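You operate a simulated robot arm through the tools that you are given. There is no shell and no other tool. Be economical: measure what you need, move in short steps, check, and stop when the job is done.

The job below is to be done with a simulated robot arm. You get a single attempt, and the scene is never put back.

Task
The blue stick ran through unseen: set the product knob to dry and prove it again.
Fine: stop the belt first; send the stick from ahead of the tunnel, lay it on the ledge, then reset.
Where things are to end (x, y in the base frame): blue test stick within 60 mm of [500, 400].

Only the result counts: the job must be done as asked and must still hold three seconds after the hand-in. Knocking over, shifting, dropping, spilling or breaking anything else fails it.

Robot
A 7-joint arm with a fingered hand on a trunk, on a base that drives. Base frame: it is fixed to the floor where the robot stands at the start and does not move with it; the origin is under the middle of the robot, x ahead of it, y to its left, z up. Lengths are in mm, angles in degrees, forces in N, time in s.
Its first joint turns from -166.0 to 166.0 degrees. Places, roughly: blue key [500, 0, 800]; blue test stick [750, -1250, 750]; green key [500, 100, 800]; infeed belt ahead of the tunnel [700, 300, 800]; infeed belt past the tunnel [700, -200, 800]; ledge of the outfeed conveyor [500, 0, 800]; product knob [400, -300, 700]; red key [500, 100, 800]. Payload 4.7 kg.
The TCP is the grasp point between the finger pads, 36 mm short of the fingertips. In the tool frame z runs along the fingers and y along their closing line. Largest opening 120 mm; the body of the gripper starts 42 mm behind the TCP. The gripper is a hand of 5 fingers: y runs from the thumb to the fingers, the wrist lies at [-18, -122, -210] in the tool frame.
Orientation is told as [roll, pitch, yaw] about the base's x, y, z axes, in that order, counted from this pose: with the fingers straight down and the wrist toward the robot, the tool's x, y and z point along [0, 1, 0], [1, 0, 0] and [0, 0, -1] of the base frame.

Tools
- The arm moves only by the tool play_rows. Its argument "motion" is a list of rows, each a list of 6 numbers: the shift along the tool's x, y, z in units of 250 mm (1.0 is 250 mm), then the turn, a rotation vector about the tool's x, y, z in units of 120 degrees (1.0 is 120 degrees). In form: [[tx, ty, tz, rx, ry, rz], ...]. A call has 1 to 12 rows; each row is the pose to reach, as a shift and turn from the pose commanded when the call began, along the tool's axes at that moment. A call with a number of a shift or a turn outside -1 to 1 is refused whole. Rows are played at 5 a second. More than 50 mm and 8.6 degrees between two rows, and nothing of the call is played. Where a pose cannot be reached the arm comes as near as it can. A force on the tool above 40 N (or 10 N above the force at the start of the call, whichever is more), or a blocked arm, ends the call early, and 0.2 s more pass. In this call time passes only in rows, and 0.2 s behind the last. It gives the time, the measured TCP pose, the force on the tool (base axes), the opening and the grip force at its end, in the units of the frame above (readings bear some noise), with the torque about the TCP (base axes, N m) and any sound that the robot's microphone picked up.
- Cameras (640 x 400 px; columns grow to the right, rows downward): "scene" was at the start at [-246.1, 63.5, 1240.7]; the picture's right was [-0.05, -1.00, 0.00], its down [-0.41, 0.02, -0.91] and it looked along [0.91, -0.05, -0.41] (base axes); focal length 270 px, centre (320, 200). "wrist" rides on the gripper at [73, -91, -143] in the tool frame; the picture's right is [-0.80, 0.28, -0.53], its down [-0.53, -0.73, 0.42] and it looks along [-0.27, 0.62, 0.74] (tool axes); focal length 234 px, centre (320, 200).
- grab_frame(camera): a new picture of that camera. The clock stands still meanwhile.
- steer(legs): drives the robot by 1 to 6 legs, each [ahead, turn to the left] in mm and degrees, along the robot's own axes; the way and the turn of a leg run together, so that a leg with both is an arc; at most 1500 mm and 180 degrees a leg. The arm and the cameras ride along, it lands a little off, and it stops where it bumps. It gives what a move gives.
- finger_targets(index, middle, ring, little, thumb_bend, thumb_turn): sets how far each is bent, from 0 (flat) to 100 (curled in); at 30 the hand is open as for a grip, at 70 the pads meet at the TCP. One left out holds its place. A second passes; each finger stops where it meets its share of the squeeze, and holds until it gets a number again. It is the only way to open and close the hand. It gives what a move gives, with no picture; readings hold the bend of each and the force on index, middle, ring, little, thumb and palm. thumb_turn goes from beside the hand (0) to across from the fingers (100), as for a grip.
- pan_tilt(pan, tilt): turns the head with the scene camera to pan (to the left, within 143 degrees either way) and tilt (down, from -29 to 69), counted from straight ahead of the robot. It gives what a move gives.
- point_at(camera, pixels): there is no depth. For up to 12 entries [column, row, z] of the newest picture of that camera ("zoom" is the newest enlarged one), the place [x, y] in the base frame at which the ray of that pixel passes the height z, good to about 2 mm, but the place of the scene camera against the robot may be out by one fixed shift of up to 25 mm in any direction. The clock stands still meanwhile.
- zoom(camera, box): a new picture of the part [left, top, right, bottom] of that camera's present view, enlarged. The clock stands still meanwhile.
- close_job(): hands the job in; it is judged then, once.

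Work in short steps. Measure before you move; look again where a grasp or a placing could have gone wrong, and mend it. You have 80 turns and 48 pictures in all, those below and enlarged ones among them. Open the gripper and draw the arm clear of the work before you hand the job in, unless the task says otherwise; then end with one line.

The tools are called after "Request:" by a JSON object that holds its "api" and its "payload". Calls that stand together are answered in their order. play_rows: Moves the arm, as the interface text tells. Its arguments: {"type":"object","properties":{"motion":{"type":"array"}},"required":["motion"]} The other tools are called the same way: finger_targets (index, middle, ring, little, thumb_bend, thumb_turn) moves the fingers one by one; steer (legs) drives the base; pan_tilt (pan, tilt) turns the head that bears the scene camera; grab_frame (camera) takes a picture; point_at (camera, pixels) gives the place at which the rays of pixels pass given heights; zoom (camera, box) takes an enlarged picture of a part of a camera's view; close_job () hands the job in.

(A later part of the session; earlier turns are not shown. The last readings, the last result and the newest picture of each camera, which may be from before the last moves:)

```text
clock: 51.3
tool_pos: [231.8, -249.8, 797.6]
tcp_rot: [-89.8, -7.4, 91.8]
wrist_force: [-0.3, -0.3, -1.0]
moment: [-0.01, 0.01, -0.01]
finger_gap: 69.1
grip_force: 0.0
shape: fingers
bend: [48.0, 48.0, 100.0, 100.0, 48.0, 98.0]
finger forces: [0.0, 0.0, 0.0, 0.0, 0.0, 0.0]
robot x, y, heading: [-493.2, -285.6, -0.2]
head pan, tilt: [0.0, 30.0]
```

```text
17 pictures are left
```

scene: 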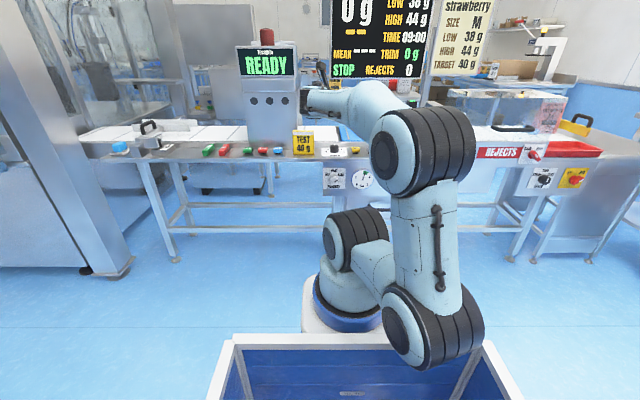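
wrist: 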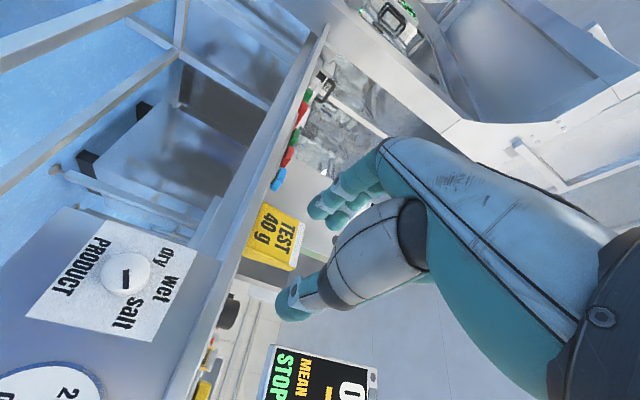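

Knob at wrist (126,274), reading salt. I intersect the wrist and scene rays.

Request:
{"api": "point_at", "payload": {"camera": "wrist", "pixels": [[126, 274, 675], [126, 274, 670], [126, 274, 665], [126, 274, 660], [160, 215, 690], [195, 246, 720], [290, 95, 800]]}}

Request:
{"api": "zoom", "payload": {"camera": "scene", "box": [288, 140, 384, 200]}}

```text
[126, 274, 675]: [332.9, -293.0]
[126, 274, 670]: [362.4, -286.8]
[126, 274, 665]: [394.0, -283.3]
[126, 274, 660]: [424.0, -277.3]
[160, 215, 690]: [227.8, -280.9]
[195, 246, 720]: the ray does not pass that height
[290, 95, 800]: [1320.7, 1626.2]
```

```text
6.67 times, centred on (336, 170) of scene
```

zoom: 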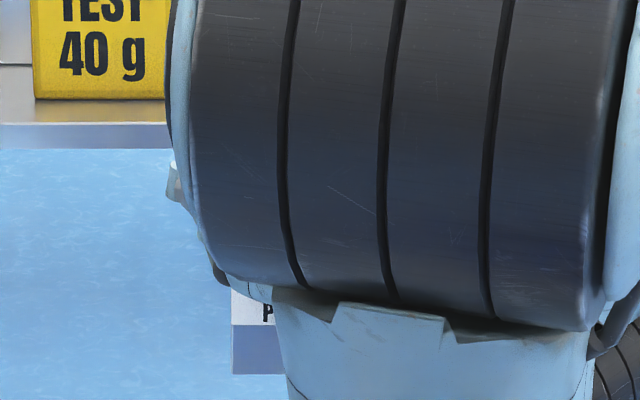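

The rays put the knob near z≈660, x≈400-430, y≈-282. I align the TCP with it at x≈280 and look again.

Request:
{"api": "play_rows", "payload": {"motion": [[0.125, -0.05, 0.05, 0, 0, 0], [0.25, -0.1, 0.1, 0, 0, 0], [0.375, -0.15, 0.15, 0, 0, 0], [0.498, -0.204, 0.2, 0, 0, 0]]}}

Request:
{"api": "grab_frame", "payload": {"camera": "wrist"}}

```text
clock: 52.3
tool_pos: [282.3, -285.8, 665.9]
tcp_rot: [-89.9, -7.3, 91.7]
wrist_force: [0.2, -0.6, 0.8]
moment: [-0.02, -0.01, -0.01]
finger_gap: 69.1
grip_force: 0.1
shape: fingers
bend: [48.0, 48.0, 100.0, 100.0, 48.0, 98.0]
finger forces: [0.0, 0.1, 0.0, 0.0, 0.0, 0.0]
robot x, y, heading: [-494.9, -284.7, -0.6]
head pan, tilt: [0.0, 30.0]
```

```text
15 pictures are left
```

wrist: 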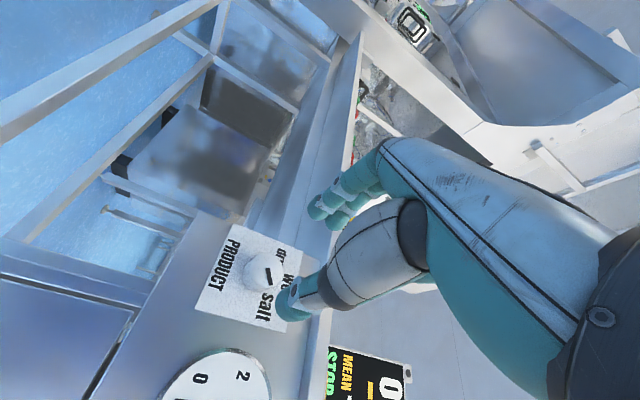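

Triangulated knob face ≈ (420,-287,662). I advance so the fingers straddle it (TCP x≈402).

Request:
{"api": "play_rows", "payload": {"motion": [[0.02, -0.012, 0.12, 0, 0, 0], [0.033, -0.024, 0.24, 0, 0, 0], [0.033, -0.024, 0.36, 0, 0, 0], [0.033, -0.024, 0.42, 0, 0, 0], [0.033, -0.024, 0.48, 0, 0, 0]]}}

Request:
{"api": "grab_frame", "payload": {"camera": "wrist"}}

```text
clock: 53.5
tool_pos: [403.5, -285.7, 658.1]
tcp_rot: [-89.9, -7.4, 91.7]
wrist_force: [-3.1, 0.1, 1.1]
moment: [0.01, -0.05, 0.05]
finger_gap: 69.2
grip_force: 1.1
shape: fingers
bend: [48.0, 48.0, 100.0, 100.0, 48.0, 98.0]
finger forces: [0.0, 2.0, 0.0, 0.1, 0.7, 0.1]
robot x, y, heading: [-493.1, -279.7, -0.1]
head pan, tilt: [0.0, 30.0]
```

```text
14 pictures are left
```

wrist: 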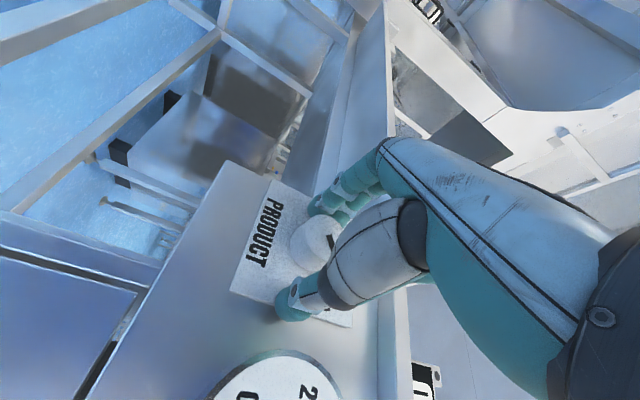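

Tips just touch the panel (2 N); the knob lies between thumb and fingers. I back off 4 mm and close.

Request:
{"api": "play_rows", "payload": {"motion": [[0.012, 0, -0.016, 0, 0, 0]]}}

Request:
{"api": "finger_targets", "payload": {"index": 70, "middle": 70, "thumb_bend": 70}}

```text
clock: 53.9
tool_pos: [398.1, -284.6, 654.4]
tcp_rot: [-89.8, -7.4, 91.8]
wrist_force: [0.3, -0.6, 0.3]
moment: [0.01, 0.0, 0.02]
finger_gap: 69.1
grip_force: 0.0
shape: fingers
bend: [48.0, 48.0, 100.0, 100.0, 48.0, 98.0]
finger forces: [0.0, 0.1, 0.0, 0.0, 0.0, 0.1]
robot x, y, heading: [-494.7, -287.6, -0.5]
head pan, tilt: [0.0, 30.0]
```

```text
clock: 54.9
tool_pos: [400.1, -284.0, 654.5]
tcp_rot: [-89.7, -7.4, 91.8]
wrist_force: [-0.2, 14.9, 1.6]
moment: [-0.08, -0.14, 0.55]
finger_gap: 34.3
grip_force: 12.1
shape: fingers
bend: [56.0, 56.0, 100.0, 100.0, 65.0, 100.0]
finger forces: [9.0, 9.5, 0.0, 0.0, 5.4, 0.0]
robot x, y, heading: [-493.8, -284.5, -0.2]
head pan, tilt: [0.0, 30.0]
```

Grip is off-centre by ~6 mm toward the fingers. I reopen, shift +6 mm along the closing line and close again.

Request:
{"api": "finger_targets", "payload": {"index": 50, "middle": 50, "thumb_bend": 50}}

Request:
{"api": "play_rows", "payload": {"motion": [[0, 0.026, 0, 0, 0, 0]]}}

Request:
{"api": "finger_targets", "payload": {"index": 70, "middle": 70, "thumb_bend": 70}}

```text
clock: 55.9
tool_pos: [399.2, -285.6, 654.3]
tcp_rot: [-89.8, -7.4, 91.7]
wrist_force: [0.6, 0.1, -0.3]
moment: [-0.01, 0.01, 0.04]
finger_gap: 62.6
grip_force: 0.0
shape: fingers
bend: [50.0, 50.0, 100.0, 100.0, 50.0, 98.0]
finger forces: [0.0, 0.1, 0.0, 0.2, 0.0, 0.0]
robot x, y, heading: [-494.6, -280.6, -0.5]
head pan, tilt: [0.0, 30.0]
```

```text
clock: 56.3
tool_pos: [399.5, -278.2, 655.9]
tcp_rot: [-89.7, -7.4, 91.8]
wrist_force: [-0.4, 0.7, 0.9]
moment: [-0.04, 0.04, 0.0]
finger_gap: 62.5
grip_force: 0.0
shape: fingers
bend: [50.0, 50.0, 100.0, 100.0, 50.0, 98.0]
finger forces: [0.0, 0.1, 0.0, 0.0, 0.0, 0.0]
robot x, y, heading: [-493.0, -283.9, -0.5]
head pan, tilt: [0.0, 30.0]
```

```text
clock: 57.3
tool_pos: [398.4, -278.2, 655.4]
tcp_rot: [-89.6, -7.4, 91.8]
wrist_force: [-1.0, 8.6, 0.5]
moment: [-0.02, -0.06, 0.31]
finger_gap: 34.4
grip_force: 14.2
shape: fingers
bend: [60.0, 61.0, 100.0, 100.0, 61.0, 99.0]
finger forces: [8.9, 9.1, 0.0, 0.0, 10.1, 0.1]
robot x, y, heading: [-495.0, -282.6, -0.3]
head pan, tilt: [0.0, 30.0]
```

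Well centred. I turn counter-clockwise (tool z negative), 100° first.

Request:
{"api": "play_rows", "payload": {"motion": [[0, 0, 0, 0, 0, -0.07], [0, 0, 0, 0, 0, -0.14], [0, 0, 0, 0, 0, -0.21], [0, 0, 0, 0, 0, -0.28], [0, 0, 0, 0, 0, -0.35], [0, 0, 0, 0, 0, -0.42], [0, 0, 0, 0, 0, -0.49], [0, 0, 0, 0, 0, -0.56], [0, 0, 0, 0, 0, -0.63], [0, 0, 0, 0, 0, -0.7], [0, 0, 0, 0, 0, -0.77], [0, 0, 0, 0, 0, -0.84]]}}

Request:
{"api": "grab_frame", "payload": {"camera": "wrist"}}

```text
clock: 59.9
tool_pos: [397.9, -279.2, 654.4]
tcp_rot: [-84.4, 87.7, 97.4]
wrist_force: [0.2, -6.9, 5.6]
moment: [0.06, -0.19, -0.22]
finger_gap: 34.9
grip_force: 12.6
shape: fingers
bend: [63.0, 64.0, 100.0, 100.0, 60.0, 97.0]
finger forces: [6.6, 3.8, 0.0, 0.0, 15.8, 0.1]
out of reach, approached as far as the arm can: row 12
robot x, y, heading: [-491.7, -287.9, -0.4]
head pan, tilt: [0.0, 30.0]
```

```text
13 pictures are left
```

wrist: 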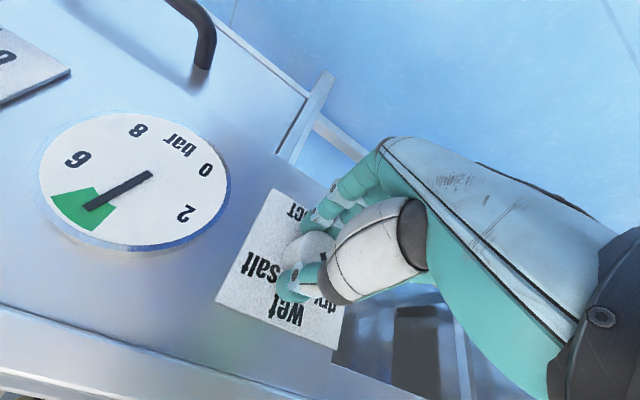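

Turned ~95°, at the arm's limit. I release and check the pointer.

Request:
{"api": "finger_targets", "payload": {"index": 48, "middle": 48, "thumb_bend": 48}}

Request:
{"api": "play_rows", "payload": {"motion": [[0, 0, -0.02, 0, 0, 0.07], [0, 0, -0.02, 0, 0, 0.14], [0, 0, -0.02, 0, 0, 0.21], [0, 0, -0.02, 0, 0, 0.28], [0, 0, -0.02, 0, 0, 0.35], [0, 0, -0.02, 0, 0, 0.42], [0, 0, -0.02, 0, 0, 0.49], [0, 0, -0.02, 0, 0, 0.56], [0, 0, -0.02, 0, 0, 0.6]]}}

Request:
{"api": "zoom", "payload": {"camera": "wrist", "box": [240, 180, 368, 260]}}

```text
clock: 60.9
tool_pos: [399.4, -279.2, 654.5]
tcp_rot: [-83.4, 87.7, 98.5]
wrist_force: [0.3, 0.5, 0.6]
moment: [0.0, -0.01, -0.03]
finger_gap: 68.6
grip_force: 0.0
shape: fingers
bend: [48.0, 48.0, 100.0, 100.0, 48.0, 98.0]
finger forces: [0.0, 0.0, 0.0, 0.0, 0.0, 0.1]
robot x, y, heading: [-493.5, -281.7, -0.5]
head pan, tilt: [0.0, 30.0]
```

```text
clock: 62.9
tool_pos: [394.6, -279.2, 655.2]
tcp_rot: [-89.7, 15.6, 92.0]
wrist_force: [-0.1, 0.9, -0.9]
moment: [0.0, 0.02, -0.01]
finger_gap: 68.8
grip_force: 0.2
shape: fingers
bend: [48.0, 48.0, 100.0, 100.0, 48.0, 98.0]
finger forces: [0.0, 0.0, 0.0, 0.1, 0.1, 0.0]
robot x, y, heading: [-492.3, -286.5, -0.3]
head pan, tilt: [0.0, 30.0]
```

```text
5.00 times, centred on (304, 220) of wrist
```

zoom: 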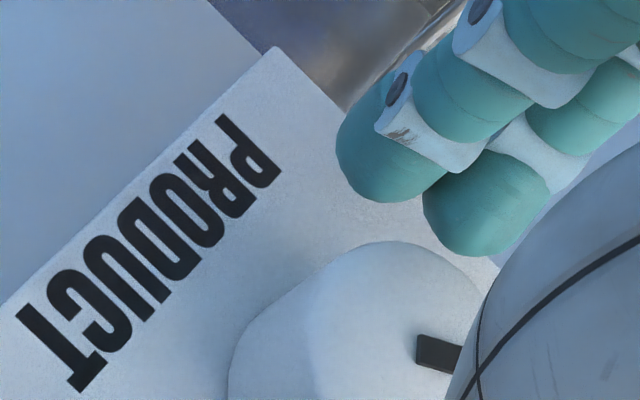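

Pointer is ~33° left of top; another ~28° is needed. I go forward 5 mm, regrip and turn 30°.

Request:
{"api": "play_rows", "payload": {"motion": [[0, 0, 0.02, 0, 0, 0]]}}

Request:
{"api": "finger_targets", "payload": {"index": 70, "middle": 70, "thumb_bend": 70}}

Request:
{"api": "play_rows", "payload": {"motion": [[0, 0, 0, 0, 0, -0.06], [0, 0, 0, 0, 0, -0.12], [0, 0, 0, 0, 0, -0.18], [0, 0, 0, 0, 0, -0.235]]}}

Request:
{"api": "finger_targets", "payload": {"index": 48, "middle": 48, "thumb_bend": 48}}

Request:
{"api": "play_rows", "payload": {"motion": [[0, 0, -0.15, 0, 0, 0], [0, 0, -0.3, 0, 0, 0], [0, 0, -0.45, 0, 0, 0]]}}

Request:
{"api": "grab_frame", "payload": {"camera": "wrist"}}

```text
clock: 63.3
tool_pos: [398.6, -279.8, 654.4]
tcp_rot: [-89.7, 15.6, 92.0]
wrist_force: [1.2, -0.3, 0.0]
moment: [-0.01, 0.0, 0.02]
finger_gap: 68.7
grip_force: 0.0
shape: fingers
bend: [48.0, 48.0, 100.0, 100.0, 48.0, 98.0]
finger forces: [0.0, 0.1, 0.0, 0.0, 0.1, 0.0]
robot x, y, heading: [-491.3, -284.9, -0.5]
head pan, tilt: [0.0, 30.0]
```

```text
clock: 64.3
tool_pos: [399.3, -278.7, 654.8]
tcp_rot: [-89.6, 15.7, 92.1]
wrist_force: [-0.5, 6.3, -2.7]
moment: [-0.04, 0.05, 0.25]
finger_gap: 33.8
grip_force: 13.9
shape: fingers
bend: [61.0, 61.0, 100.0, 100.0, 61.0, 99.0]
finger forces: [7.7, 9.3, 0.1, 0.0, 10.7, 0.0]
robot x, y, heading: [-492.7, -282.2, -0.5]
head pan, tilt: [0.0, 30.0]
```

```text
clock: 65.3
tool_pos: [398.9, -279.7, 656.9]
tcp_rot: [-89.7, 44.0, 92.1]
wrist_force: [7.2, 1.2, -1.3]
moment: [0.04, 0.08, 0.06]
finger_gap: 33.6
grip_force: 13.2
shape: fingers
bend: [61.0, 62.0, 100.0, 100.0, 61.0, 98.0]
finger forces: [6.5, 7.3, 0.0, 0.0, 12.0, 0.1]
robot x, y, heading: [-498.2, -284.0, -0.4]
head pan, tilt: [0.0, 30.0]
```

```text
clock: 66.3
tool_pos: [398.5, -279.3, 654.9]
tcp_rot: [-89.6, 43.8, 92.2]
wrist_force: [0.0, 0.4, 0.1]
moment: [0.0, 0.01, 0.0]
finger_gap: 68.2
grip_force: 0.1
shape: fingers
bend: [48.0, 48.0, 100.0, 100.0, 48.0, 98.0]
finger forces: [0.1, 0.1, 0.0, 0.0, 0.0, 0.0]
robot x, y, heading: [-497.7, -282.3, -0.1]
head pan, tilt: [0.0, 30.0]
```

```text
clock: 67.1
tool_pos: [283.9, -284.0, 655.1]
tcp_rot: [-89.7, 43.9, 92.1]
wrist_force: [-0.8, 0.7, 0.2]
moment: [0.0, -0.01, -0.02]
finger_gap: 68.4
grip_force: 0.0
shape: fingers
bend: [48.0, 48.0, 100.0, 100.0, 48.0, 98.0]
finger forces: [0.1, 0.0, 0.1, 0.0, 0.1, 0.1]
robot x, y, heading: [-492.3, -278.7, -0.4]
head pan, tilt: [0.0, 30.0]
```

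```text
11 pictures are left
```

wrist: 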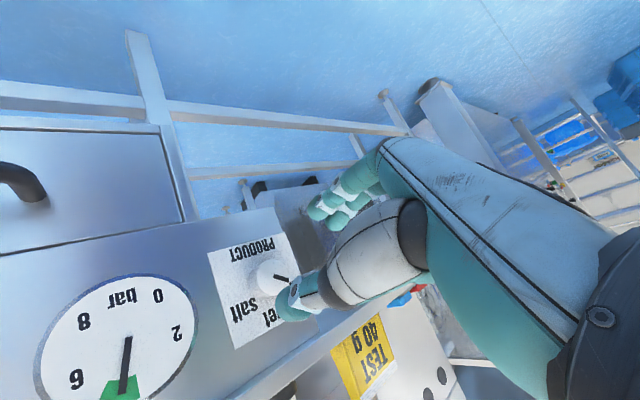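

The pointer now reads dry (~56-60° left of top). I raise the hand and roll/tilt it back to the vertical posture for travel.

Request:
{"api": "play_rows", "payload": {"motion": [[-0.12, -0.115, 0, 0, 0, 0.07], [-0.24, -0.23, 0, 0, 0, 0.14], [-0.36, -0.345, 0, 0, 0, 0.21], [-0.48, -0.46, 0, 0, 0, 0.28], [-0.6, -0.575, 0, 0, 0, 0.35], [-0.72, -0.69, 0, 0, 0, 0.42]]}}

Request:
{"api": "play_rows", "payload": {"motion": [[-0.04, 0, 0, 0, 0.068, 0], [-0.08, 0, 0, 0, 0.136, 0], [-0.12, 0, 0, 0, 0.204, 0], [-0.16, 0, 0, 0, 0.272, 0], [-0.2, 0, 0, 0, 0.34, 0], [-0.24, 0, 0, 0, 0.408, 0], [-0.28, 0, 0, 0, 0.476, 0], [-0.32, 0, 0, 0, 0.544, 0], [-0.36, 0, 0, 0, 0.612, 0], [-0.4, 0, 0, 0, 0.68, 0], [-0.44, 0, 0, 0, 0.745, 0]]}}

Request:
{"api": "finger_targets", "payload": {"index": 30, "middle": 30, "ring": 30, "little": 30, "thumb_bend": 30, "thumb_turn": 98}}

```text
clock: 68.5
tool_pos: [284.0, -283.9, 901.8]
tcp_rot: [-89.7, -6.7, 91.9]
wrist_force: [-0.7, 0.4, 0.0]
moment: [-0.01, -0.02, 0.01]
finger_gap: 68.8
grip_force: 0.1
shape: fingers
bend: [48.0, 48.0, 100.0, 100.0, 48.0, 98.0]
finger forces: [0.0, 0.0, 0.1, 0.0, 0.0, 0.0]
robot x, y, heading: [-491.4, -283.7, -0.4]
head pan, tilt: [0.0, 30.0]
```

```text
clock: 70.9
tool_pos: [287.5, -293.2, 1013.6]
tcp_rot: [-0.2, -6.6, 91.9]
wrist_force: [0.9, 0.3, -0.1]
moment: [-0.05, 0.0, 0.01]
finger_gap: 68.4
grip_force: 0.2
shape: fingers
bend: [48.0, 48.0, 100.0, 100.0, 48.0, 98.0]
finger forces: [0.1, 0.0, 0.0, 0.0, 0.1, 0.1]
robot x, y, heading: [-496.1, -282.3, -0.7]
head pan, tilt: [0.0, 30.0]
```

```text
clock: 71.9
tool_pos: [288.4, -293.8, 1013.0]
tcp_rot: [-0.3, -6.5, 91.8]
wrist_force: [0.2, 0.7, -0.4]
moment: [0.01, 0.0, -0.01]
finger_gap: 121.9
grip_force: 0.1
shape: fingers
bend: [30.0, 30.0, 30.0, 30.0, 30.0, 96.0]
finger forces: [0.0, 0.1, 0.0, 0.0, 0.0, 0.1]
robot x, y, heading: [-492.3, -284.4, -0.4]
head pan, tilt: [0.0, 30.0]
```

I need the stick's and the shelf's place before driving; I pan right and take one picture.

Request:
{"api": "pan_tilt", "payload": {"pan": -48, "tilt": 25}}

Request:
{"api": "grab_frame", "payload": {"camera": "scene"}}

```text
clock: 73.0
tool_pos: [286.3, -293.4, 1013.6]
tcp_rot: [-0.4, -6.5, 91.9]
wrist_force: [0.8, 0.1, 0.4]
moment: [-0.01, 0.0, 0.01]
finger_gap: 122.2
grip_force: 0.1
shape: fingers
bend: [30.0, 30.0, 30.0, 30.0, 30.0, 96.0]
finger forces: [0.1, 0.0, 0.0, 0.1, 0.0, 0.0]
robot x, y, heading: [-498.5, -281.9, -0.3]
head pan, tilt: [-48.0, 25.0]
```

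```text
10 pictures are left
```

scene: 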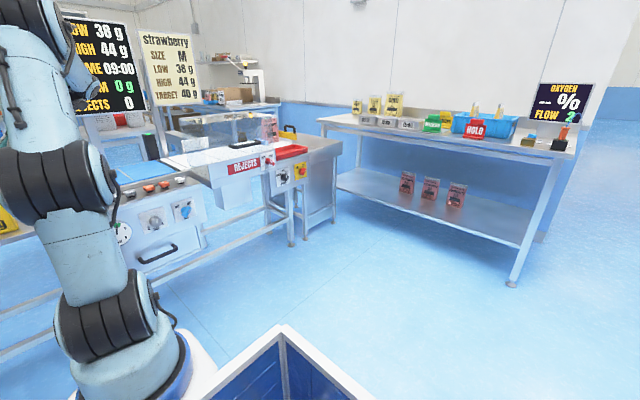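

Request:
{"api": "point_at", "payload": {"camera": "scene", "pixels": [[511, 284, 0], [335, 175, 250], [291, 245, 0], [233, 186, 760], [268, 157, 800], [250, 142, 790], [305, 240, 0], [335, 222, 0], [238, 143, 790], [225, 147, 790]]}}

Request:
{"api": "zoom", "payload": {"camera": "scene", "box": [180, 110, 340, 210]}}

```text
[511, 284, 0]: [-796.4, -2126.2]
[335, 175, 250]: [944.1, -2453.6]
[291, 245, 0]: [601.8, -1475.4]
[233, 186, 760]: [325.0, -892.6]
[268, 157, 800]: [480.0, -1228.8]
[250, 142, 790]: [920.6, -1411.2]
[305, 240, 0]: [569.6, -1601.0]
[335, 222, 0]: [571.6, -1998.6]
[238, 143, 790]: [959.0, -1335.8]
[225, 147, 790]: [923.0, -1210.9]
```

```text
4.00 times, centred on (260, 160) of scene
```

zoom: 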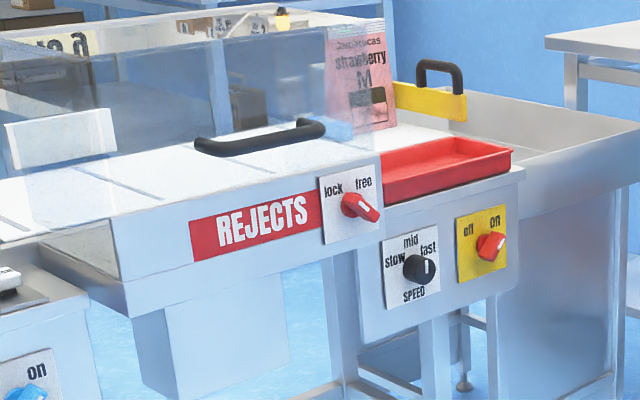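

The shelf is far (y<-2100). I face left, reverse along -y, and face the outfeed, then look down into it.

Request:
{"api": "steer", "payload": {"legs": [[0, 90], [-980, 0], [0, -90]]}}

Request:
{"api": "pan_tilt", "payload": {"pan": 0, "tilt": 25}}

Request:
{"api": "grab_frame", "payload": {"camera": "scene"}}

```text
clock: 85.7
tool_pos: [308.9, -1219.6, 1013.9]
tcp_rot: [-0.3, -6.5, 94.3]
wrist_force: [-14.1, 10.2, 1.5]
moment: [-0.2, -0.5, 1.25]
finger_gap: 122.4
grip_force: 7.3
shape: fingers
bend: [30.0, 30.0, 30.0, 28.0, 30.0, 96.0]
finger forces: [0.1, 0.0, 0.0, 13.9, 0.0, 0.0]
robot x, y, heading: [-471.6, -1240.7, 2.0]
head pan, tilt: [-48.0, 25.0]
```

```text
clock: 86.9
tool_pos: [308.2, -1218.7, 1014.0]
tcp_rot: [-0.3, -6.6, 94.4]
wrist_force: [-13.2, 7.4, 2.7]
moment: [-0.06, -0.53, 1.06]
finger_gap: 122.3
grip_force: 7.0
shape: fingers
bend: [30.0, 30.0, 30.0, 28.0, 30.0, 96.0]
finger forces: [0.0, 0.0, 0.1, 13.2, 0.0, 0.0]
robot x, y, heading: [-471.4, -1242.7, 1.8]
head pan, tilt: [0.0, 25.0]
```

```text
8 pictures are left
```

scene: 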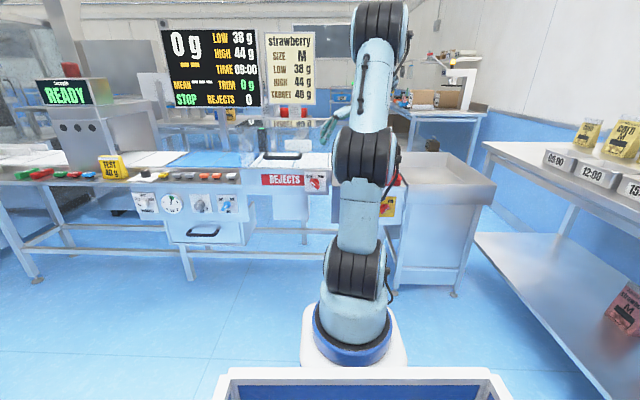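

The little finger touches something (13 N), probably the clear hood. I back off straight away.

Request:
{"api": "steer", "payload": {"legs": [[-150, 0]]}}

Request:
{"api": "zoom", "payload": {"camera": "scene", "box": [230, 90, 454, 230]}}

```text
clock: 88.2
tool_pos: [160.1, -1225.4, 1013.3]
tcp_rot: [-0.2, -6.5, 94.3]
wrist_force: [0.0, -0.4, 0.2]
moment: [0.0, -0.03, 0.02]
finger_gap: 122.0
grip_force: 0.1
shape: fingers
bend: [30.0, 30.0, 30.0, 30.0, 30.0, 96.0]
finger forces: [0.0, 0.0, 0.1, 0.1, 0.1, 0.0]
robot x, y, heading: [-622.5, -1242.9, 2.1]
head pan, tilt: [0.0, 25.0]
```

```text
2.86 times, centred on (342, 160) of scene
```

zoom: 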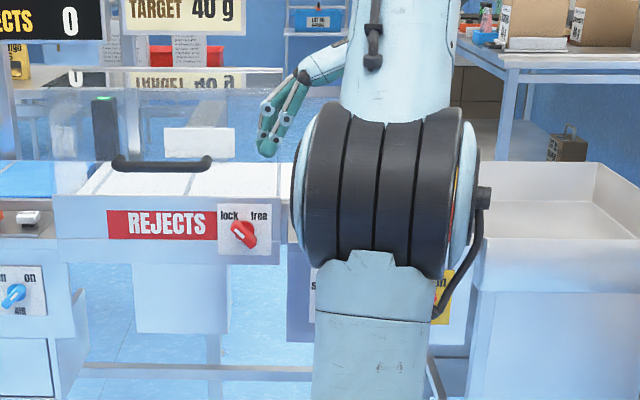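

The hood ends near y≈-1200 while the stick lies near (830,-1400), in the open. I lift the hand, yaw it back to the standard pose and drive diagonally to face the stick.

Request:
{"api": "play_rows", "payload": {"motion": [[0, 0, -0.16, 0.018, 0, 0], [0, 0, -0.32, 0.036, 0, 0], [0, 0, -0.48, 0.055, 0, 0]]}}

Request:
{"api": "play_rows", "payload": {"motion": [[0, 0, 0, 0, 0, 0.066], [0, 0, 0, 0, 0, 0.132], [0, 0, 0, 0, 0, 0.198], [0, 0, 0, 0, 0, 0.264], [0, 0, 0, 0, 0, 0.33], [0, 0, 0, 0, 0, 0.396], [0, 0, 0, 0, 0, 0.462], [0, 0, 0, 0, 0, 0.528], [0, 0, 0, 0, 0, 0.594], [0, 0, 0, 0, 0, 0.66], [0, 0, 0, 0, 0, 0.726], [0, 0, 0, 0, 0, 0.78]]}}

Request:
{"api": "steer", "payload": {"legs": [[0, -17], [580, 0], [0, 15]]}}

Request:
{"api": "grab_frame", "payload": {"camera": "wrist"}}

```text
clock: 89.0
tool_pos: [159.5, -1238.6, 1129.0]
tcp_rot: [-0.2, 0.1, 94.2]
wrist_force: [0.4, 0.0, -0.7]
moment: [-0.04, 0.03, 0.0]
finger_gap: 122.1
grip_force: 0.0
shape: fingers
bend: [30.0, 30.0, 30.0, 30.0, 30.0, 96.0]
finger forces: [0.0, 0.0, 0.0, 0.0, 0.0, 0.1]
robot x, y, heading: [-625.2, -1249.5, 1.8]
head pan, tilt: [0.0, 25.0]
```

```text
clock: 91.6
tool_pos: [157.3, -1254.2, 1130.0]
tcp_rot: [1.2, -1.2, 10.2]
wrist_force: [1.7, -0.1, 0.2]
moment: [0.01, 0.07, 0.0]
finger_gap: 122.7
grip_force: 0.1
shape: fingers
bend: [30.0, 30.0, 30.0, 30.0, 30.0, 96.0]
finger forces: [0.0, 0.1, 0.0, 0.1, 0.0, 0.0]
out of reach, approached as far as the arm can: row 11, 12
robot x, y, heading: [-627.3, -1247.1, 2.0]
head pan, tilt: [0.0, 25.0]
```

```text
clock: 96.8
tool_pos: [721.9, -1415.0, 1129.2]
tcp_rot: [1.1, -1.0, 9.2]
wrist_force: [0.8, 0.0, 0.9]
moment: [-0.03, -0.01, 0.02]
finger_gap: 122.8
grip_force: 0.2
shape: fingers
bend: [30.0, 30.0, 30.0, 30.0, 30.0, 96.0]
finger forces: [0.0, 0.1, 0.0, 0.0, 0.0, 0.0]
robot x, y, heading: [-57.4, -1391.6, 1.0]
head pan, tilt: [0.0, 25.0]
```

```text
6 pictures are left
```

wrist: 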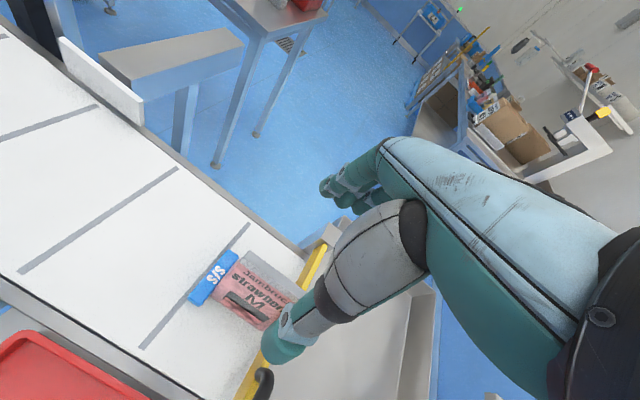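

The stick (S/S) is at wrist (213,278), lying along x right beside the pouch. I measure both.

Request:
{"api": "point_at", "payload": {"camera": "wrist", "pixels": [[196, 302, 800], [203, 293, 815], [231, 253, 815], [213, 278, 815], [222, 250, 815], [214, 296, 815], [250, 253, 815], [258, 330, 815], [310, 275, 800], [142, 348, 800], [246, 225, 800]]}}

Request:
{"api": "zoom", "payload": {"camera": "wrist", "box": [160, 220, 320, 320]}}

```text
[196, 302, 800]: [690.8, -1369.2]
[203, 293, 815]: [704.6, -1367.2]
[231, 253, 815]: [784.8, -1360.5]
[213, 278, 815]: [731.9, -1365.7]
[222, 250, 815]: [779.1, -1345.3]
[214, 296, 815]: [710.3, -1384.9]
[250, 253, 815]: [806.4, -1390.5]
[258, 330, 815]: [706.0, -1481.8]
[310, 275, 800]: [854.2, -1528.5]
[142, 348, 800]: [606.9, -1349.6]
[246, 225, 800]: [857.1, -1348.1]
```

```text
4.00 times, centred on (240, 270) of wrist
```

zoom: 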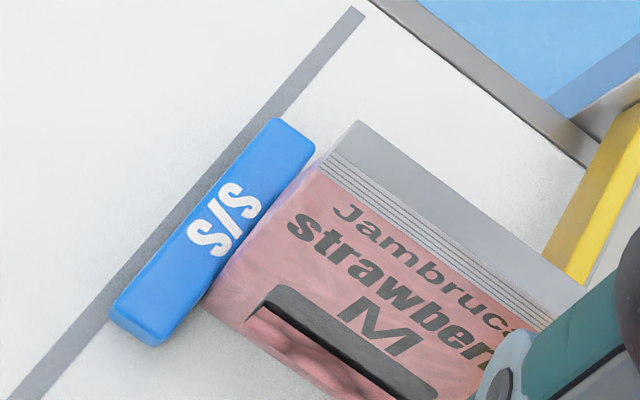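

The pouch stands upright just right of the stick, so I plan to nudge the stick's free near end to +y with a single forward-tilted index first. I measure near end and pouch foot in the zoom.

Request:
{"api": "point_at", "payload": {"camera": "zoom", "pixels": [[112, 308, 805], [155, 333, 805], [280, 120, 805], [314, 148, 805], [160, 346, 782], [110, 318, 782], [206, 305, 782], [400, 400, 782], [206, 305, 795], [360, 10, 782], [8, 398, 782]]}}

Request:
{"api": "finger_targets", "payload": {"index": 60, "middle": 100, "ring": 100, "little": 100, "thumb_bend": 30, "thumb_turn": 0}}

Request:
{"api": "play_rows", "payload": {"motion": [[0, -0.1, 0, -0.06, 0, 0], [0, -0.2, 0, -0.12, 0, 0], [0, -0.3, 0, -0.18, 0, 0], [0, -0.4, 0, -0.24, 0, 0], [0, -0.5, 0, -0.292, 0, 0]]}}

```text
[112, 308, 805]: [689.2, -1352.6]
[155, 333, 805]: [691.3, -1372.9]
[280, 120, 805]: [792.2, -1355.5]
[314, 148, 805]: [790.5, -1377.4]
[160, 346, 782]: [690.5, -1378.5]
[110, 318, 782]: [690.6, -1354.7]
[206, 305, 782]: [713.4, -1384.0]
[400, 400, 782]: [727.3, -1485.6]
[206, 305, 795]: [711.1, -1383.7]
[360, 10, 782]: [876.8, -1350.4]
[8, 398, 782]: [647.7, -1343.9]
```

```text
clock: 97.8
tool_pos: [722.3, -1415.3, 1129.2]
tcp_rot: [1.2, -1.1, 9.2]
wrist_force: [0.5, -0.7, -0.1]
moment: [-0.02, 0.02, 0.0]
finger_gap: 153.1
grip_force: 0.0
shape: fingers
bend: [60.0, 100.0, 100.0, 100.0, 30.0, 0.0]
finger forces: [0.0, 0.1, 0.0, 0.1, 0.0, 0.0]
robot x, y, heading: [-54.6, -1395.8, 0.8]
head pan, tilt: [0.0, 25.0]
```

```text
clock: 99.0
tool_pos: [597.8, -1437.2, 1125.4]
tcp_rot: [1.4, -36.1, 8.3]
wrist_force: [0.4, -0.1, 0.1]
moment: [-0.02, -0.01, 0.01]
finger_gap: 153.0
grip_force: 0.0
shape: fingers
bend: [60.0, 100.0, 100.0, 100.0, 30.0, 0.0]
finger forces: [0.1, 0.0, 0.0, 0.0, 0.1, 0.1]
robot x, y, heading: [-56.5, -1390.1, 0.9]
head pan, tilt: [0.0, 25.0]
```

Stick is x 690–791, y −1376…−1353; pouch foot corner (712,−1384). I bring the index tip above (696,−1390), correcting yaw, down to TCP z≈900.

Request:
{"api": "play_rows", "payload": {"motion": [[0.023, -0.058, 0.143, 0, -0.007, 0.0095], [0.047, -0.115, 0.287, 0, -0.014, 0.019], [0.07, -0.173, 0.43, 0, -0.02, 0.028], [0.093, -0.23, 0.574, 0, -0.027, 0.037], [0.117, -0.288, 0.717, 0, -0.034, 0.047], [0.14, -0.346, 0.861, 0, -0.041, 0.056]]}}

Request:
{"api": "grab_frame", "payload": {"camera": "wrist"}}

```text
clock: 100.4
tool_pos: [649.5, -1392.0, 904.5]
tcp_rot: [1.4, -35.9, 0.1]
wrist_force: [0.6, -0.1, -0.3]
moment: [0.02, 0.0, 0.0]
finger_gap: 152.9
grip_force: 0.0
shape: fingers
bend: [60.0, 100.0, 100.0, 100.0, 30.0, 0.0]
finger forces: [0.1, 0.1, 0.1, 0.0, 0.0, 0.1]
robot x, y, heading: [-61.6, -1391.4, 1.0]
head pan, tilt: [0.0, 25.0]
```

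```text
4 pictures are left
```

wrist: 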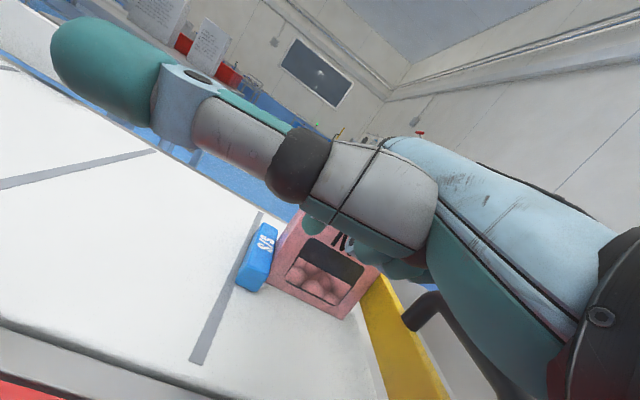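

I check belt height by comparing the near end/pouch foot in this view with the earlier values.

Request:
{"api": "point_at", "payload": {"camera": "wrist", "pixels": [[251, 292, 782], [251, 292, 790], [251, 292, 800], [272, 283, 782], [272, 283, 790], [272, 283, 800], [338, 318, 790], [236, 283, 790], [313, 236, 880], [313, 236, 890]]}}

```text
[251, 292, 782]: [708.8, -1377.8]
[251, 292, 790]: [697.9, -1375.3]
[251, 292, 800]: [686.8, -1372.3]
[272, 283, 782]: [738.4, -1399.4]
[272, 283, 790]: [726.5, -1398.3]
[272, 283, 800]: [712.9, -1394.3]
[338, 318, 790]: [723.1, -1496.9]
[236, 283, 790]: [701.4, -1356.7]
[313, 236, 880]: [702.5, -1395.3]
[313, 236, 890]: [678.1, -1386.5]
```

Belt is at z≈797; the slot fits the tip. I descend slowly, watching force.

Request:
{"api": "play_rows", "payload": {"motion": [[-0.016, -0.047, 0.065, 0, 0, 0], [-0.016, -0.094, 0.13, 0, 0, 0], [-0.016, -0.129, 0.178, 0, 0, 0], [-0.016, -0.153, 0.21, 0, 0, 0], [-0.016, -0.169, 0.233, 0, 0, 0]]}}

```text
clock: 101.7
tool_pos: [653.4, -1389.4, 838.6]
tcp_rot: [1.4, -36.9, -0.1]
wrist_force: [-4.0, -4.3, 14.0]
moment: [0.07, -0.65, -0.17]
finger_gap: 157.0
grip_force: 7.7
shape: fingers
bend: [55.0, 100.0, 100.0, 100.0, 30.0, 0.0]
finger forces: [15.6, 0.1, 0.0, 0.0, 0.1, 0.0]
robot x, y, heading: [-57.2, -1392.3, 0.9]
head pan, tilt: [0.0, 25.0]
stopped in row 5: the force on the tool passed its limit (the readings are from after the stop); the commanded pose is now the measured one
```

The tip landed on the stick's edge. I lift 20 mm, shift 10 mm to −y and try again.

Request:
{"api": "play_rows", "payload": {"motion": [[0, 0.047, -0.065, 0, 0, 0], [-0.04, 0.047, -0.065, 0, 0, 0]]}}

Request:
{"api": "finger_targets", "payload": {"index": 60}}

Request:
{"api": "zoom", "payload": {"camera": "wrist", "box": [200, 180, 360, 280]}}

```text
clock: 102.3
tool_pos: [651.0, -1400.0, 855.6]
tcp_rot: [1.4, -36.4, -0.1]
wrist_force: [0.2, -0.7, 0.5]
moment: [0.03, 0.0, 0.0]
finger_gap: 153.2
grip_force: 0.2
shape: fingers
bend: [60.0, 100.0, 100.0, 100.0, 30.0, 0.0]
finger forces: [0.1, 0.0, 0.1, 0.0, 0.0, 0.0]
robot x, y, heading: [-56.7, -1391.3, 1.1]
head pan, tilt: [0.0, 25.0]
```

```text
clock: 103.3
tool_pos: [651.8, -1399.1, 857.2]
tcp_rot: [1.4, -36.5, 0.0]
wrist_force: [0.0, -0.5, -0.4]
moment: [-0.03, 0.01, 0.02]
finger_gap: 153.2
grip_force: 0.0
shape: fingers
bend: [60.0, 100.0, 100.0, 100.0, 30.0, 0.0]
finger forces: [0.0, 0.1, 0.1, 0.1, 0.1, 0.0]
robot x, y, heading: [-55.2, -1388.4, 1.1]
head pan, tilt: [0.0, 25.0]
```

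```text
4.00 times, centred on (280, 230) of wrist
```

zoom: 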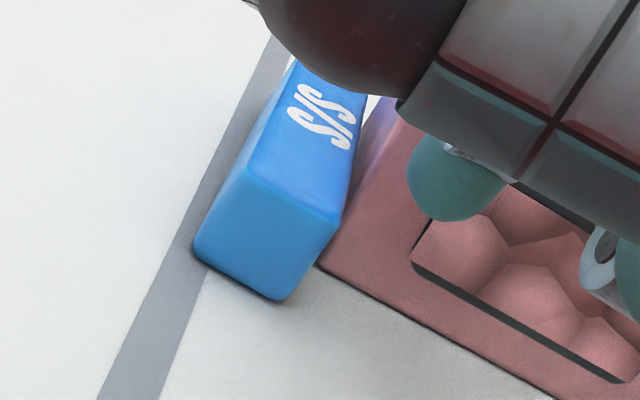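

The tip is now right of the stick and in front of the pouch. I descend 27 mm with a 4 mm retreat in x.

Request:
{"api": "play_rows", "payload": {"motion": [[0, -0.026, 0.01, 0, 0, 0], [0, -0.04, 0.03, 0, 0, 0], [0, -0.052, 0.045, 0, 0, 0], [0, -0.065, 0.061, 0, 0, 0], [0, -0.077, 0.077, 0, 0, 0]]}}

```text
clock: 104.5
tool_pos: [647.2, -1399.1, 829.8]
tcp_rot: [1.3, -36.5, 0.0]
wrist_force: [0.0, -0.4, -1.3]
moment: [-0.04, 0.04, -0.04]
finger_gap: 153.1
grip_force: 0.0
shape: fingers
bend: [60.0, 100.0, 100.0, 100.0, 30.0, 0.0]
finger forces: [0.0, 0.1, 0.0, 0.0, 0.1, 0.1]
robot x, y, heading: [-57.7, -1389.3, 0.8]
head pan, tilt: [0.0, 25.0]
```

No contact yet: the tip is in the slot. I push the near end +y by 80 mm slowly so the stick swings away from the pouch.

Request:
{"api": "play_rows", "payload": {"motion": [[0.03, 0, 0, 0, 0, 0], [0.06, 0, 0, 0, 0, 0], [0.09, 0, 0, 0, 0, 0], [0.12, 0, 0, 0, 0, 0], [0.15, 0, 0, 0, 0, 0], [0.18, 0, 0, 0, 0, 0], [0.21, 0, 0, 0, 0, 0], [0.24, 0, 0, 0, 0, 0], [0.27, 0, 0, 0, 0, 0], [0.3, 0, 0, 0, 0, 0], [0.32, 0, 0, 0, 0, 0]]}}

Request:
{"api": "grab_frame", "payload": {"camera": "wrist"}}

```text
clock: 106.9
tool_pos: [646.2, -1319.1, 830.6]
tcp_rot: [1.5, -36.5, 0.0]
wrist_force: [-0.8, 0.1, 0.2]
moment: [-0.01, 0.0, 0.02]
finger_gap: 153.1
grip_force: 0.1
shape: fingers
bend: [60.0, 100.0, 100.0, 100.0, 30.0, 0.0]
finger forces: [0.4, 0.0, 0.0, 0.1, 0.0, 0.1]
robot x, y, heading: [-56.2, -1388.8, 0.8]
head pan, tilt: [0.0, 25.0]
```

```text
2 pictures are left
```

wrist: 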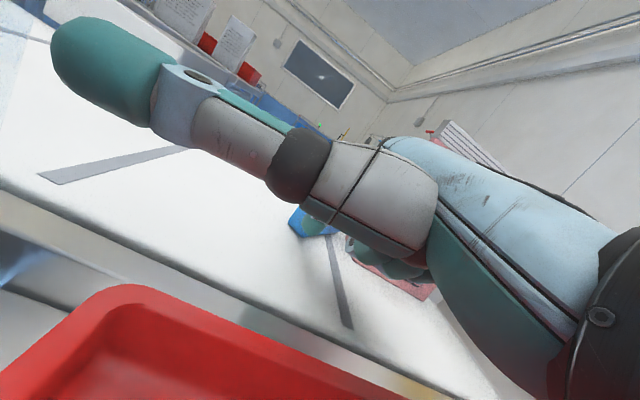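

The near end has swung left with the tip (stick at (305,222)). I lift off and return to a vertical open hand to see the stick from above.

Request:
{"api": "play_rows", "payload": {"motion": [[-0.03, 0.02, -0.03, 0, 0, 0], [-0.08, 0.12, -0.165, 0, 0, 0], [-0.13, 0.22, -0.3, 0, 0, 0], [-0.18, 0.32, -0.435, 0, 0, 0], [-0.23, 0.42, -0.57, 0, 0, 0], [-0.28, 0.52, -0.705, 0, 0, 0], [-0.28, 0.62, -0.84, 0, 0, 0]]}}

Request:
{"api": "play_rows", "payload": {"motion": [[0, 0.04, 0.03, 0.06, 0, 0], [0, 0.08, 0.06, 0.12, 0, 0], [0, 0.12, 0.09, 0.18, 0, 0], [0, 0.16, 0.12, 0.24, 0, 0], [0, 0.2, 0.15, 0.304, 0, 0]]}}

Request:
{"api": "finger_targets", "payload": {"index": 30, "middle": 30, "ring": 30, "little": 30, "thumb_bend": 30, "thumb_turn": 98}}

Request:
{"api": "grab_frame", "payload": {"camera": "wrist"}}

```text
clock: 108.5
tool_pos: [648.8, -1396.8, 1091.1]
tcp_rot: [1.4, -36.5, -0.1]
wrist_force: [1.5, 0.2, -0.2]
moment: [0.01, 0.01, 0.01]
finger_gap: 153.2
grip_force: 0.1
shape: fingers
bend: [60.0, 100.0, 100.0, 100.0, 30.0, 0.0]
finger forces: [0.0, 0.0, 0.1, 0.0, 0.0, 0.1]
robot x, y, heading: [-55.2, -1390.6, 1.1]
head pan, tilt: [0.0, 25.0]
```

```text
clock: 109.7
tool_pos: [648.1, -1415.9, 1086.5]
tcp_rot: [2.8, -5.3, 1.2]
wrist_force: [4.4, 0.1, -7.8]
moment: [0.11, 0.24, 0.07]
finger_gap: 152.9
grip_force: 0.1
shape: fingers
bend: [60.0, 100.0, 100.0, 100.0, 30.0, 0.0]
finger forces: [0.1, 0.0, 0.0, 0.0, 0.1, 0.1]
out of reach, approached as far as the arm can: row 1, 2, 3, 4, 5
robot x, y, heading: [-64.0, -1393.0, 0.6]
head pan, tilt: [0.0, 25.0]
```

```text
clock: 110.7
tool_pos: [645.3, -1415.5, 1093.7]
tcp_rot: [2.7, -6.1, 1.1]
wrist_force: [-0.4, -0.2, 0.1]
moment: [0.04, -0.01, -0.04]
finger_gap: 122.4
grip_force: 0.1
shape: fingers
bend: [30.0, 30.0, 30.0, 30.0, 30.0, 96.0]
finger forces: [0.0, 0.1, 0.0, 0.1, 0.0, 0.0]
robot x, y, heading: [-56.6, -1391.5, 0.5]
head pan, tilt: [0.0, 25.0]
```

```text
1 pictures are left
```

wrist: 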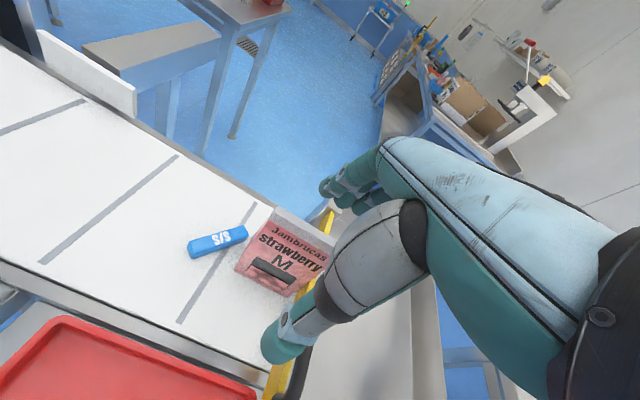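

The stick now lies clear of the pouch, ends near (190,249) and (246,234). I measure it.

Request:
{"api": "point_at", "payload": {"camera": "wrist", "pixels": [[188, 243, 820], [193, 258, 797], [246, 227, 820], [247, 240, 797], [218, 239, 820], [238, 268, 797], [277, 208, 900], [277, 208, 950], [244, 262, 797], [291, 297, 797]]}}

```text
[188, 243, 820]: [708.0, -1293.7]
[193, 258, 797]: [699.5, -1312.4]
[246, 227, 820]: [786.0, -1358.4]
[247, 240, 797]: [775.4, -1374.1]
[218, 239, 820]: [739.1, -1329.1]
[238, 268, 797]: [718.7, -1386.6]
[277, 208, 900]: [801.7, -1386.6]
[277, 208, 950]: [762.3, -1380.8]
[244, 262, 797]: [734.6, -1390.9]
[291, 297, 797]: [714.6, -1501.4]
```

Stick: centre (741,-1332), axis at −40°, top z≈820; pouch top ~975. I yaw the hand to +50° and lean it away from the pouch about the closing line, with ring and little curled.

Request:
{"api": "finger_targets", "payload": {"index": 42, "middle": 42, "ring": 100, "little": 100, "thumb_bend": 42}}

Request:
{"api": "play_rows", "payload": {"motion": [[0.05, 0.03, 0, 0, 0, -0.068], [0.1, 0.06, 0, 0, 0, -0.136], [0.15, 0.09, 0, 0, 0, -0.204], [0.2, 0.12, 0, 0, 0, -0.272], [0.25, 0.15, 0, 0, 0, -0.34], [0.3, 0.18, 0, 0, 0, -0.408]]}}

Request:
{"api": "play_rows", "payload": {"motion": [[0, 0, 0, 0, -0.058, 0], [0, 0, 0, 0, -0.116, 0], [0, 0, 0, 0, -0.174, 0], [0, 0, 0, 0, -0.232, 0], [0, 0, 0, 0, -0.29, 0]]}}

```text
clock: 111.7
tool_pos: [645.6, -1415.3, 1093.4]
tcp_rot: [2.6, -6.1, 1.2]
wrist_force: [0.0, 0.1, 0.2]
moment: [-0.02, 0.01, -0.02]
finger_gap: 88.0
grip_force: 0.0
shape: fingers
bend: [42.0, 42.0, 100.0, 100.0, 42.0, 97.0]
finger forces: [0.0, 0.1, 0.0, 0.0, 0.1, 0.0]
robot x, y, heading: [-57.4, -1390.4, 1.0]
head pan, tilt: [0.0, 25.0]
```

```text
clock: 113.1
tool_pos: [687.7, -1341.5, 1102.4]
tcp_rot: [-2.8, -6.0, 50.7]
wrist_force: [0.5, 0.6, 0.2]
moment: [0.06, -0.01, 0.0]
finger_gap: 87.8
grip_force: 0.1
shape: fingers
bend: [42.0, 42.0, 100.0, 100.0, 42.0, 97.0]
finger forces: [0.0, 0.0, 0.1, 0.0, 0.1, 0.0]
robot x, y, heading: [-61.0, -1393.5, 0.7]
head pan, tilt: [0.0, 25.0]
```

```text
clock: 114.3
tool_pos: [689.8, -1342.0, 1101.0]
tcp_rot: [-37.8, -6.1, 50.4]
wrist_force: [0.8, -0.4, 0.2]
moment: [0.01, 0.02, 0.0]
finger_gap: 87.6
grip_force: 0.1
shape: fingers
bend: [42.0, 42.0, 100.0, 100.0, 42.0, 97.0]
finger forces: [0.1, 0.0, 0.1, 0.0, 0.0, 0.0]
robot x, y, heading: [-54.1, -1387.9, 0.7]
head pan, tilt: [0.0, 25.0]
```

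Orientation is right. I descend to TCP (725,-1323,851) above the stick.

Request:
{"api": "play_rows", "payload": {"motion": [[0.095, 0.007, 0.139, 0, 0, 0], [0.19, 0.014, 0.278, 0, 0, 0], [0.285, 0.022, 0.418, 0, 0, 0], [0.38, 0.029, 0.557, 0, 0, 0], [0.475, 0.036, 0.696, 0, 0, 0], [0.57, 0.043, 0.835, 0, 0, 0]]}}

Request:
{"api": "play_rows", "payload": {"motion": [[0.0097, -0.0017, 0.0126, 0, 0, 0], [0.0195, -0.0034, 0.025, 0, 0, 0], [0.025, -0.004, 0.033, 0, 0, 0]]}}

```text
clock: 115.7
tool_pos: [721.5, -1322.7, 852.5]
tcp_rot: [-37.7, -6.2, 50.3]
wrist_force: [0.3, 0.3, 1.1]
moment: [0.0, 0.02, -0.04]
finger_gap: 87.8
grip_force: 0.1
shape: fingers
bend: [42.0, 42.0, 100.0, 100.0, 42.0, 97.0]
finger forces: [0.0, 0.0, 0.1, 0.0, 0.0, 0.0]
robot x, y, heading: [-58.9, -1392.0, 0.8]
head pan, tilt: [0.0, 25.0]
```

```text
clock: 116.5
tool_pos: [723.6, -1321.9, 841.3]
tcp_rot: [-37.8, -6.1, 50.5]
wrist_force: [-0.2, 0.7, 0.3]
moment: [0.0, -0.01, -0.01]
finger_gap: 87.9
grip_force: 0.1
shape: fingers
bend: [42.0, 42.0, 100.0, 100.0, 42.0, 97.0]
finger forces: [0.0, 0.0, 0.0, 0.0, 0.0, 0.0]
robot x, y, heading: [-57.4, -1393.2, 0.9]
head pan, tilt: [0.0, 25.0]
```

No contact yet; a few more millimetres until a finger feels the belt.

Request:
{"api": "play_rows", "payload": {"motion": [[0.0073, -0.0013, 0.0094, 0, 0, 0], [0.0146, -0.0026, 0.0188, 0, 0, 0]]}}

Request:
{"api": "finger_targets", "payload": {"index": 70, "middle": 70, "thumb_bend": 70}}

```text
clock: 117.1
tool_pos: [724.6, -1322.7, 837.7]
tcp_rot: [-37.8, -6.2, 50.5]
wrist_force: [-2.9, 3.4, 9.4]
moment: [-0.46, 0.31, -0.21]
finger_gap: 88.2
grip_force: 5.5
shape: fingers
bend: [42.0, 42.0, 100.0, 100.0, 41.0, 98.0]
finger forces: [0.0, 0.0, 0.1, 0.1, 11.3, 0.0]
robot x, y, heading: [-60.2, -1390.8, 1.0]
head pan, tilt: [0.0, 25.0]
```

```text
clock: 118.1
tool_pos: [724.4, -1322.4, 836.6]
tcp_rot: [-37.7, -6.1, 50.3]
wrist_force: [3.2, 0.2, 7.0]
moment: [-0.1, -0.21, 0.06]
finger_gap: 24.6
grip_force: 12.4
shape: fingers
bend: [65.0, 65.0, 100.0, 100.0, 63.0, 100.0]
finger forces: [6.6, 6.1, 0.0, 0.1, 10.6, 0.0]
robot x, y, heading: [-58.6, -1393.1, 0.9]
head pan, tilt: [0.0, 25.0]
```

Gap 24.6 mm with 12 N: the stick is held. I lift straight up.

Request:
{"api": "play_rows", "payload": {"motion": [[-0.03, 0.005, -0.04, 0, 0, 0], [-0.1, 0.017, -0.128, 0, 0, 0], [-0.2, 0.035, -0.257, 0, 0, 0], [-0.3, 0.052, -0.386, 0, 0, 0], [-0.4, 0.07, -0.515, 0, 0, 0], [-0.5, 0.087, -0.644, 0, 0, 0], [-0.6, 0.104, -0.774, 0, 0, 0]]}}

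```text
clock: 119.7
tool_pos: [725.2, -1320.2, 1082.3]
tcp_rot: [-37.4, -6.0, 50.4]
wrist_force: [1.9, 0.8, -1.8]
moment: [0.03, 0.0, 0.0]
finger_gap: 24.6
grip_force: 8.7
shape: fingers
bend: [65.0, 67.0, 100.0, 100.0, 63.0, 99.0]
finger forces: [4.9, 3.8, 0.1, 0.1, 8.8, 0.0]
robot x, y, heading: [-55.0, -1390.3, 0.9]
head pan, tilt: [0.0, 25.0]
```

The stick is held. I back off, turn left, drive to the infeed side and face it.

Request:
{"api": "steer", "payload": {"legs": [[-450, 0], [0, 89], [1000, 0], [640, 0], [0, -90]]}}

```text
clock: 137.7
tool_pos: [319.8, 257.1, 1085.1]
tcp_rot: [-37.6, -6.2, 49.5]
wrist_force: [0.2, 0.1, -0.5]
moment: [0.02, 0.01, -0.01]
finger_gap: 23.6
grip_force: 7.7
shape: fingers
bend: [65.0, 67.0, 100.0, 100.0, 63.0, 99.0]
finger forces: [4.4, 3.5, 0.1, 0.0, 8.0, 0.0]
robot x, y, heading: [-463.2, 199.8, -0.4]
head pan, tilt: [0.0, 25.0]
```

I shift a little left while driving forward to the infeed.

Request:
{"api": "steer", "payload": {"legs": [[0, 11], [380, 0], [0, -11]]}}

```text
clock: 141.5
tool_pos: [686.5, 323.3, 1085.0]
tcp_rot: [-37.5, -6.1, 49.2]
wrist_force: [0.0, 0.0, -0.6]
moment: [-0.03, 0.02, 0.02]
finger_gap: 23.5
grip_force: 8.2
shape: fingers
bend: [65.0, 67.0, 100.0, 100.0, 63.0, 99.0]
finger forces: [4.5, 3.5, 0.0, 0.0, 8.0, 0.0]
robot x, y, heading: [-94.7, 264.3, -0.3]
head pan, tilt: [0.0, 25.0]
```

Now above the infeed belt. I lower the stick to just above the belt, then creep to contact.

Request:
{"api": "play_rows", "payload": {"motion": [[0.089, -0.012, 0.1285, 0, 0, 0], [0.178, -0.024, 0.257, 0, 0, 0], [0.267, -0.036, 0.3855, 0, 0, 0], [0.356, -0.049, 0.514, 0, 0, 0], [0.445, -0.061, 0.6425, 0, 0, 0], [0.534, -0.073, 0.771, 0, 0, 0]]}}

Request:
{"api": "play_rows", "payload": {"motion": [[0.0097, -0.0017, 0.0126, 0, 0, 0], [0.0195, -0.0034, 0.025, 0, 0, 0], [0.0268, -0.0047, 0.0346, 0, 0, 0]]}}

```text
clock: 142.9
tool_pos: [700.9, 321.0, 851.6]
tcp_rot: [-37.7, -6.0, 49.2]
wrist_force: [0.1, -0.7, 0.4]
moment: [-0.01, 0.01, 0.01]
finger_gap: 23.5
grip_force: 8.0
shape: fingers
bend: [65.0, 67.0, 100.0, 100.0, 63.0, 99.0]
finger forces: [4.2, 3.4, 0.1, 0.0, 7.8, 0.0]
robot x, y, heading: [-94.3, 268.2, -0.4]
head pan, tilt: [0.0, 25.0]
```

```text
clock: 143.7
tool_pos: [700.3, 317.0, 838.8]
tcp_rot: [-37.7, -6.1, 49.0]
wrist_force: [0.2, 0.4, -0.6]
moment: [0.0, 0.0, 0.01]
finger_gap: 23.5
grip_force: 8.1
shape: fingers
bend: [65.0, 67.0, 100.0, 100.0, 63.0, 99.0]
finger forces: [4.4, 3.5, 0.0, 0.1, 8.0, 0.0]
robot x, y, heading: [-100.0, 267.6, -0.5]
head pan, tilt: [0.0, 25.0]
```

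No contact yet; I creep down a little more.

Request:
{"api": "play_rows", "payload": {"motion": [[0.0073, -0.0013, 0.0094, 0, 0, 0], [0.0146, -0.0026, 0.0188, 0, 0, 0]]}}

```text
clock: 144.3
tool_pos: [701.7, 320.4, 836.4]
tcp_rot: [-37.9, -6.3, 49.4]
wrist_force: [-6.2, 2.2, 20.8]
moment: [-0.36, 0.04, -0.26]
finger_gap: 23.3
grip_force: 19.3
shape: fingers
bend: [65.0, 66.0, 100.0, 100.0, 64.0, 100.0]
finger forces: [10.6, 5.1, 0.0, 0.0, 22.7, 0.0]
robot x, y, heading: [-96.6, 269.8, -0.5]
head pan, tilt: [0.0, 25.0]
```

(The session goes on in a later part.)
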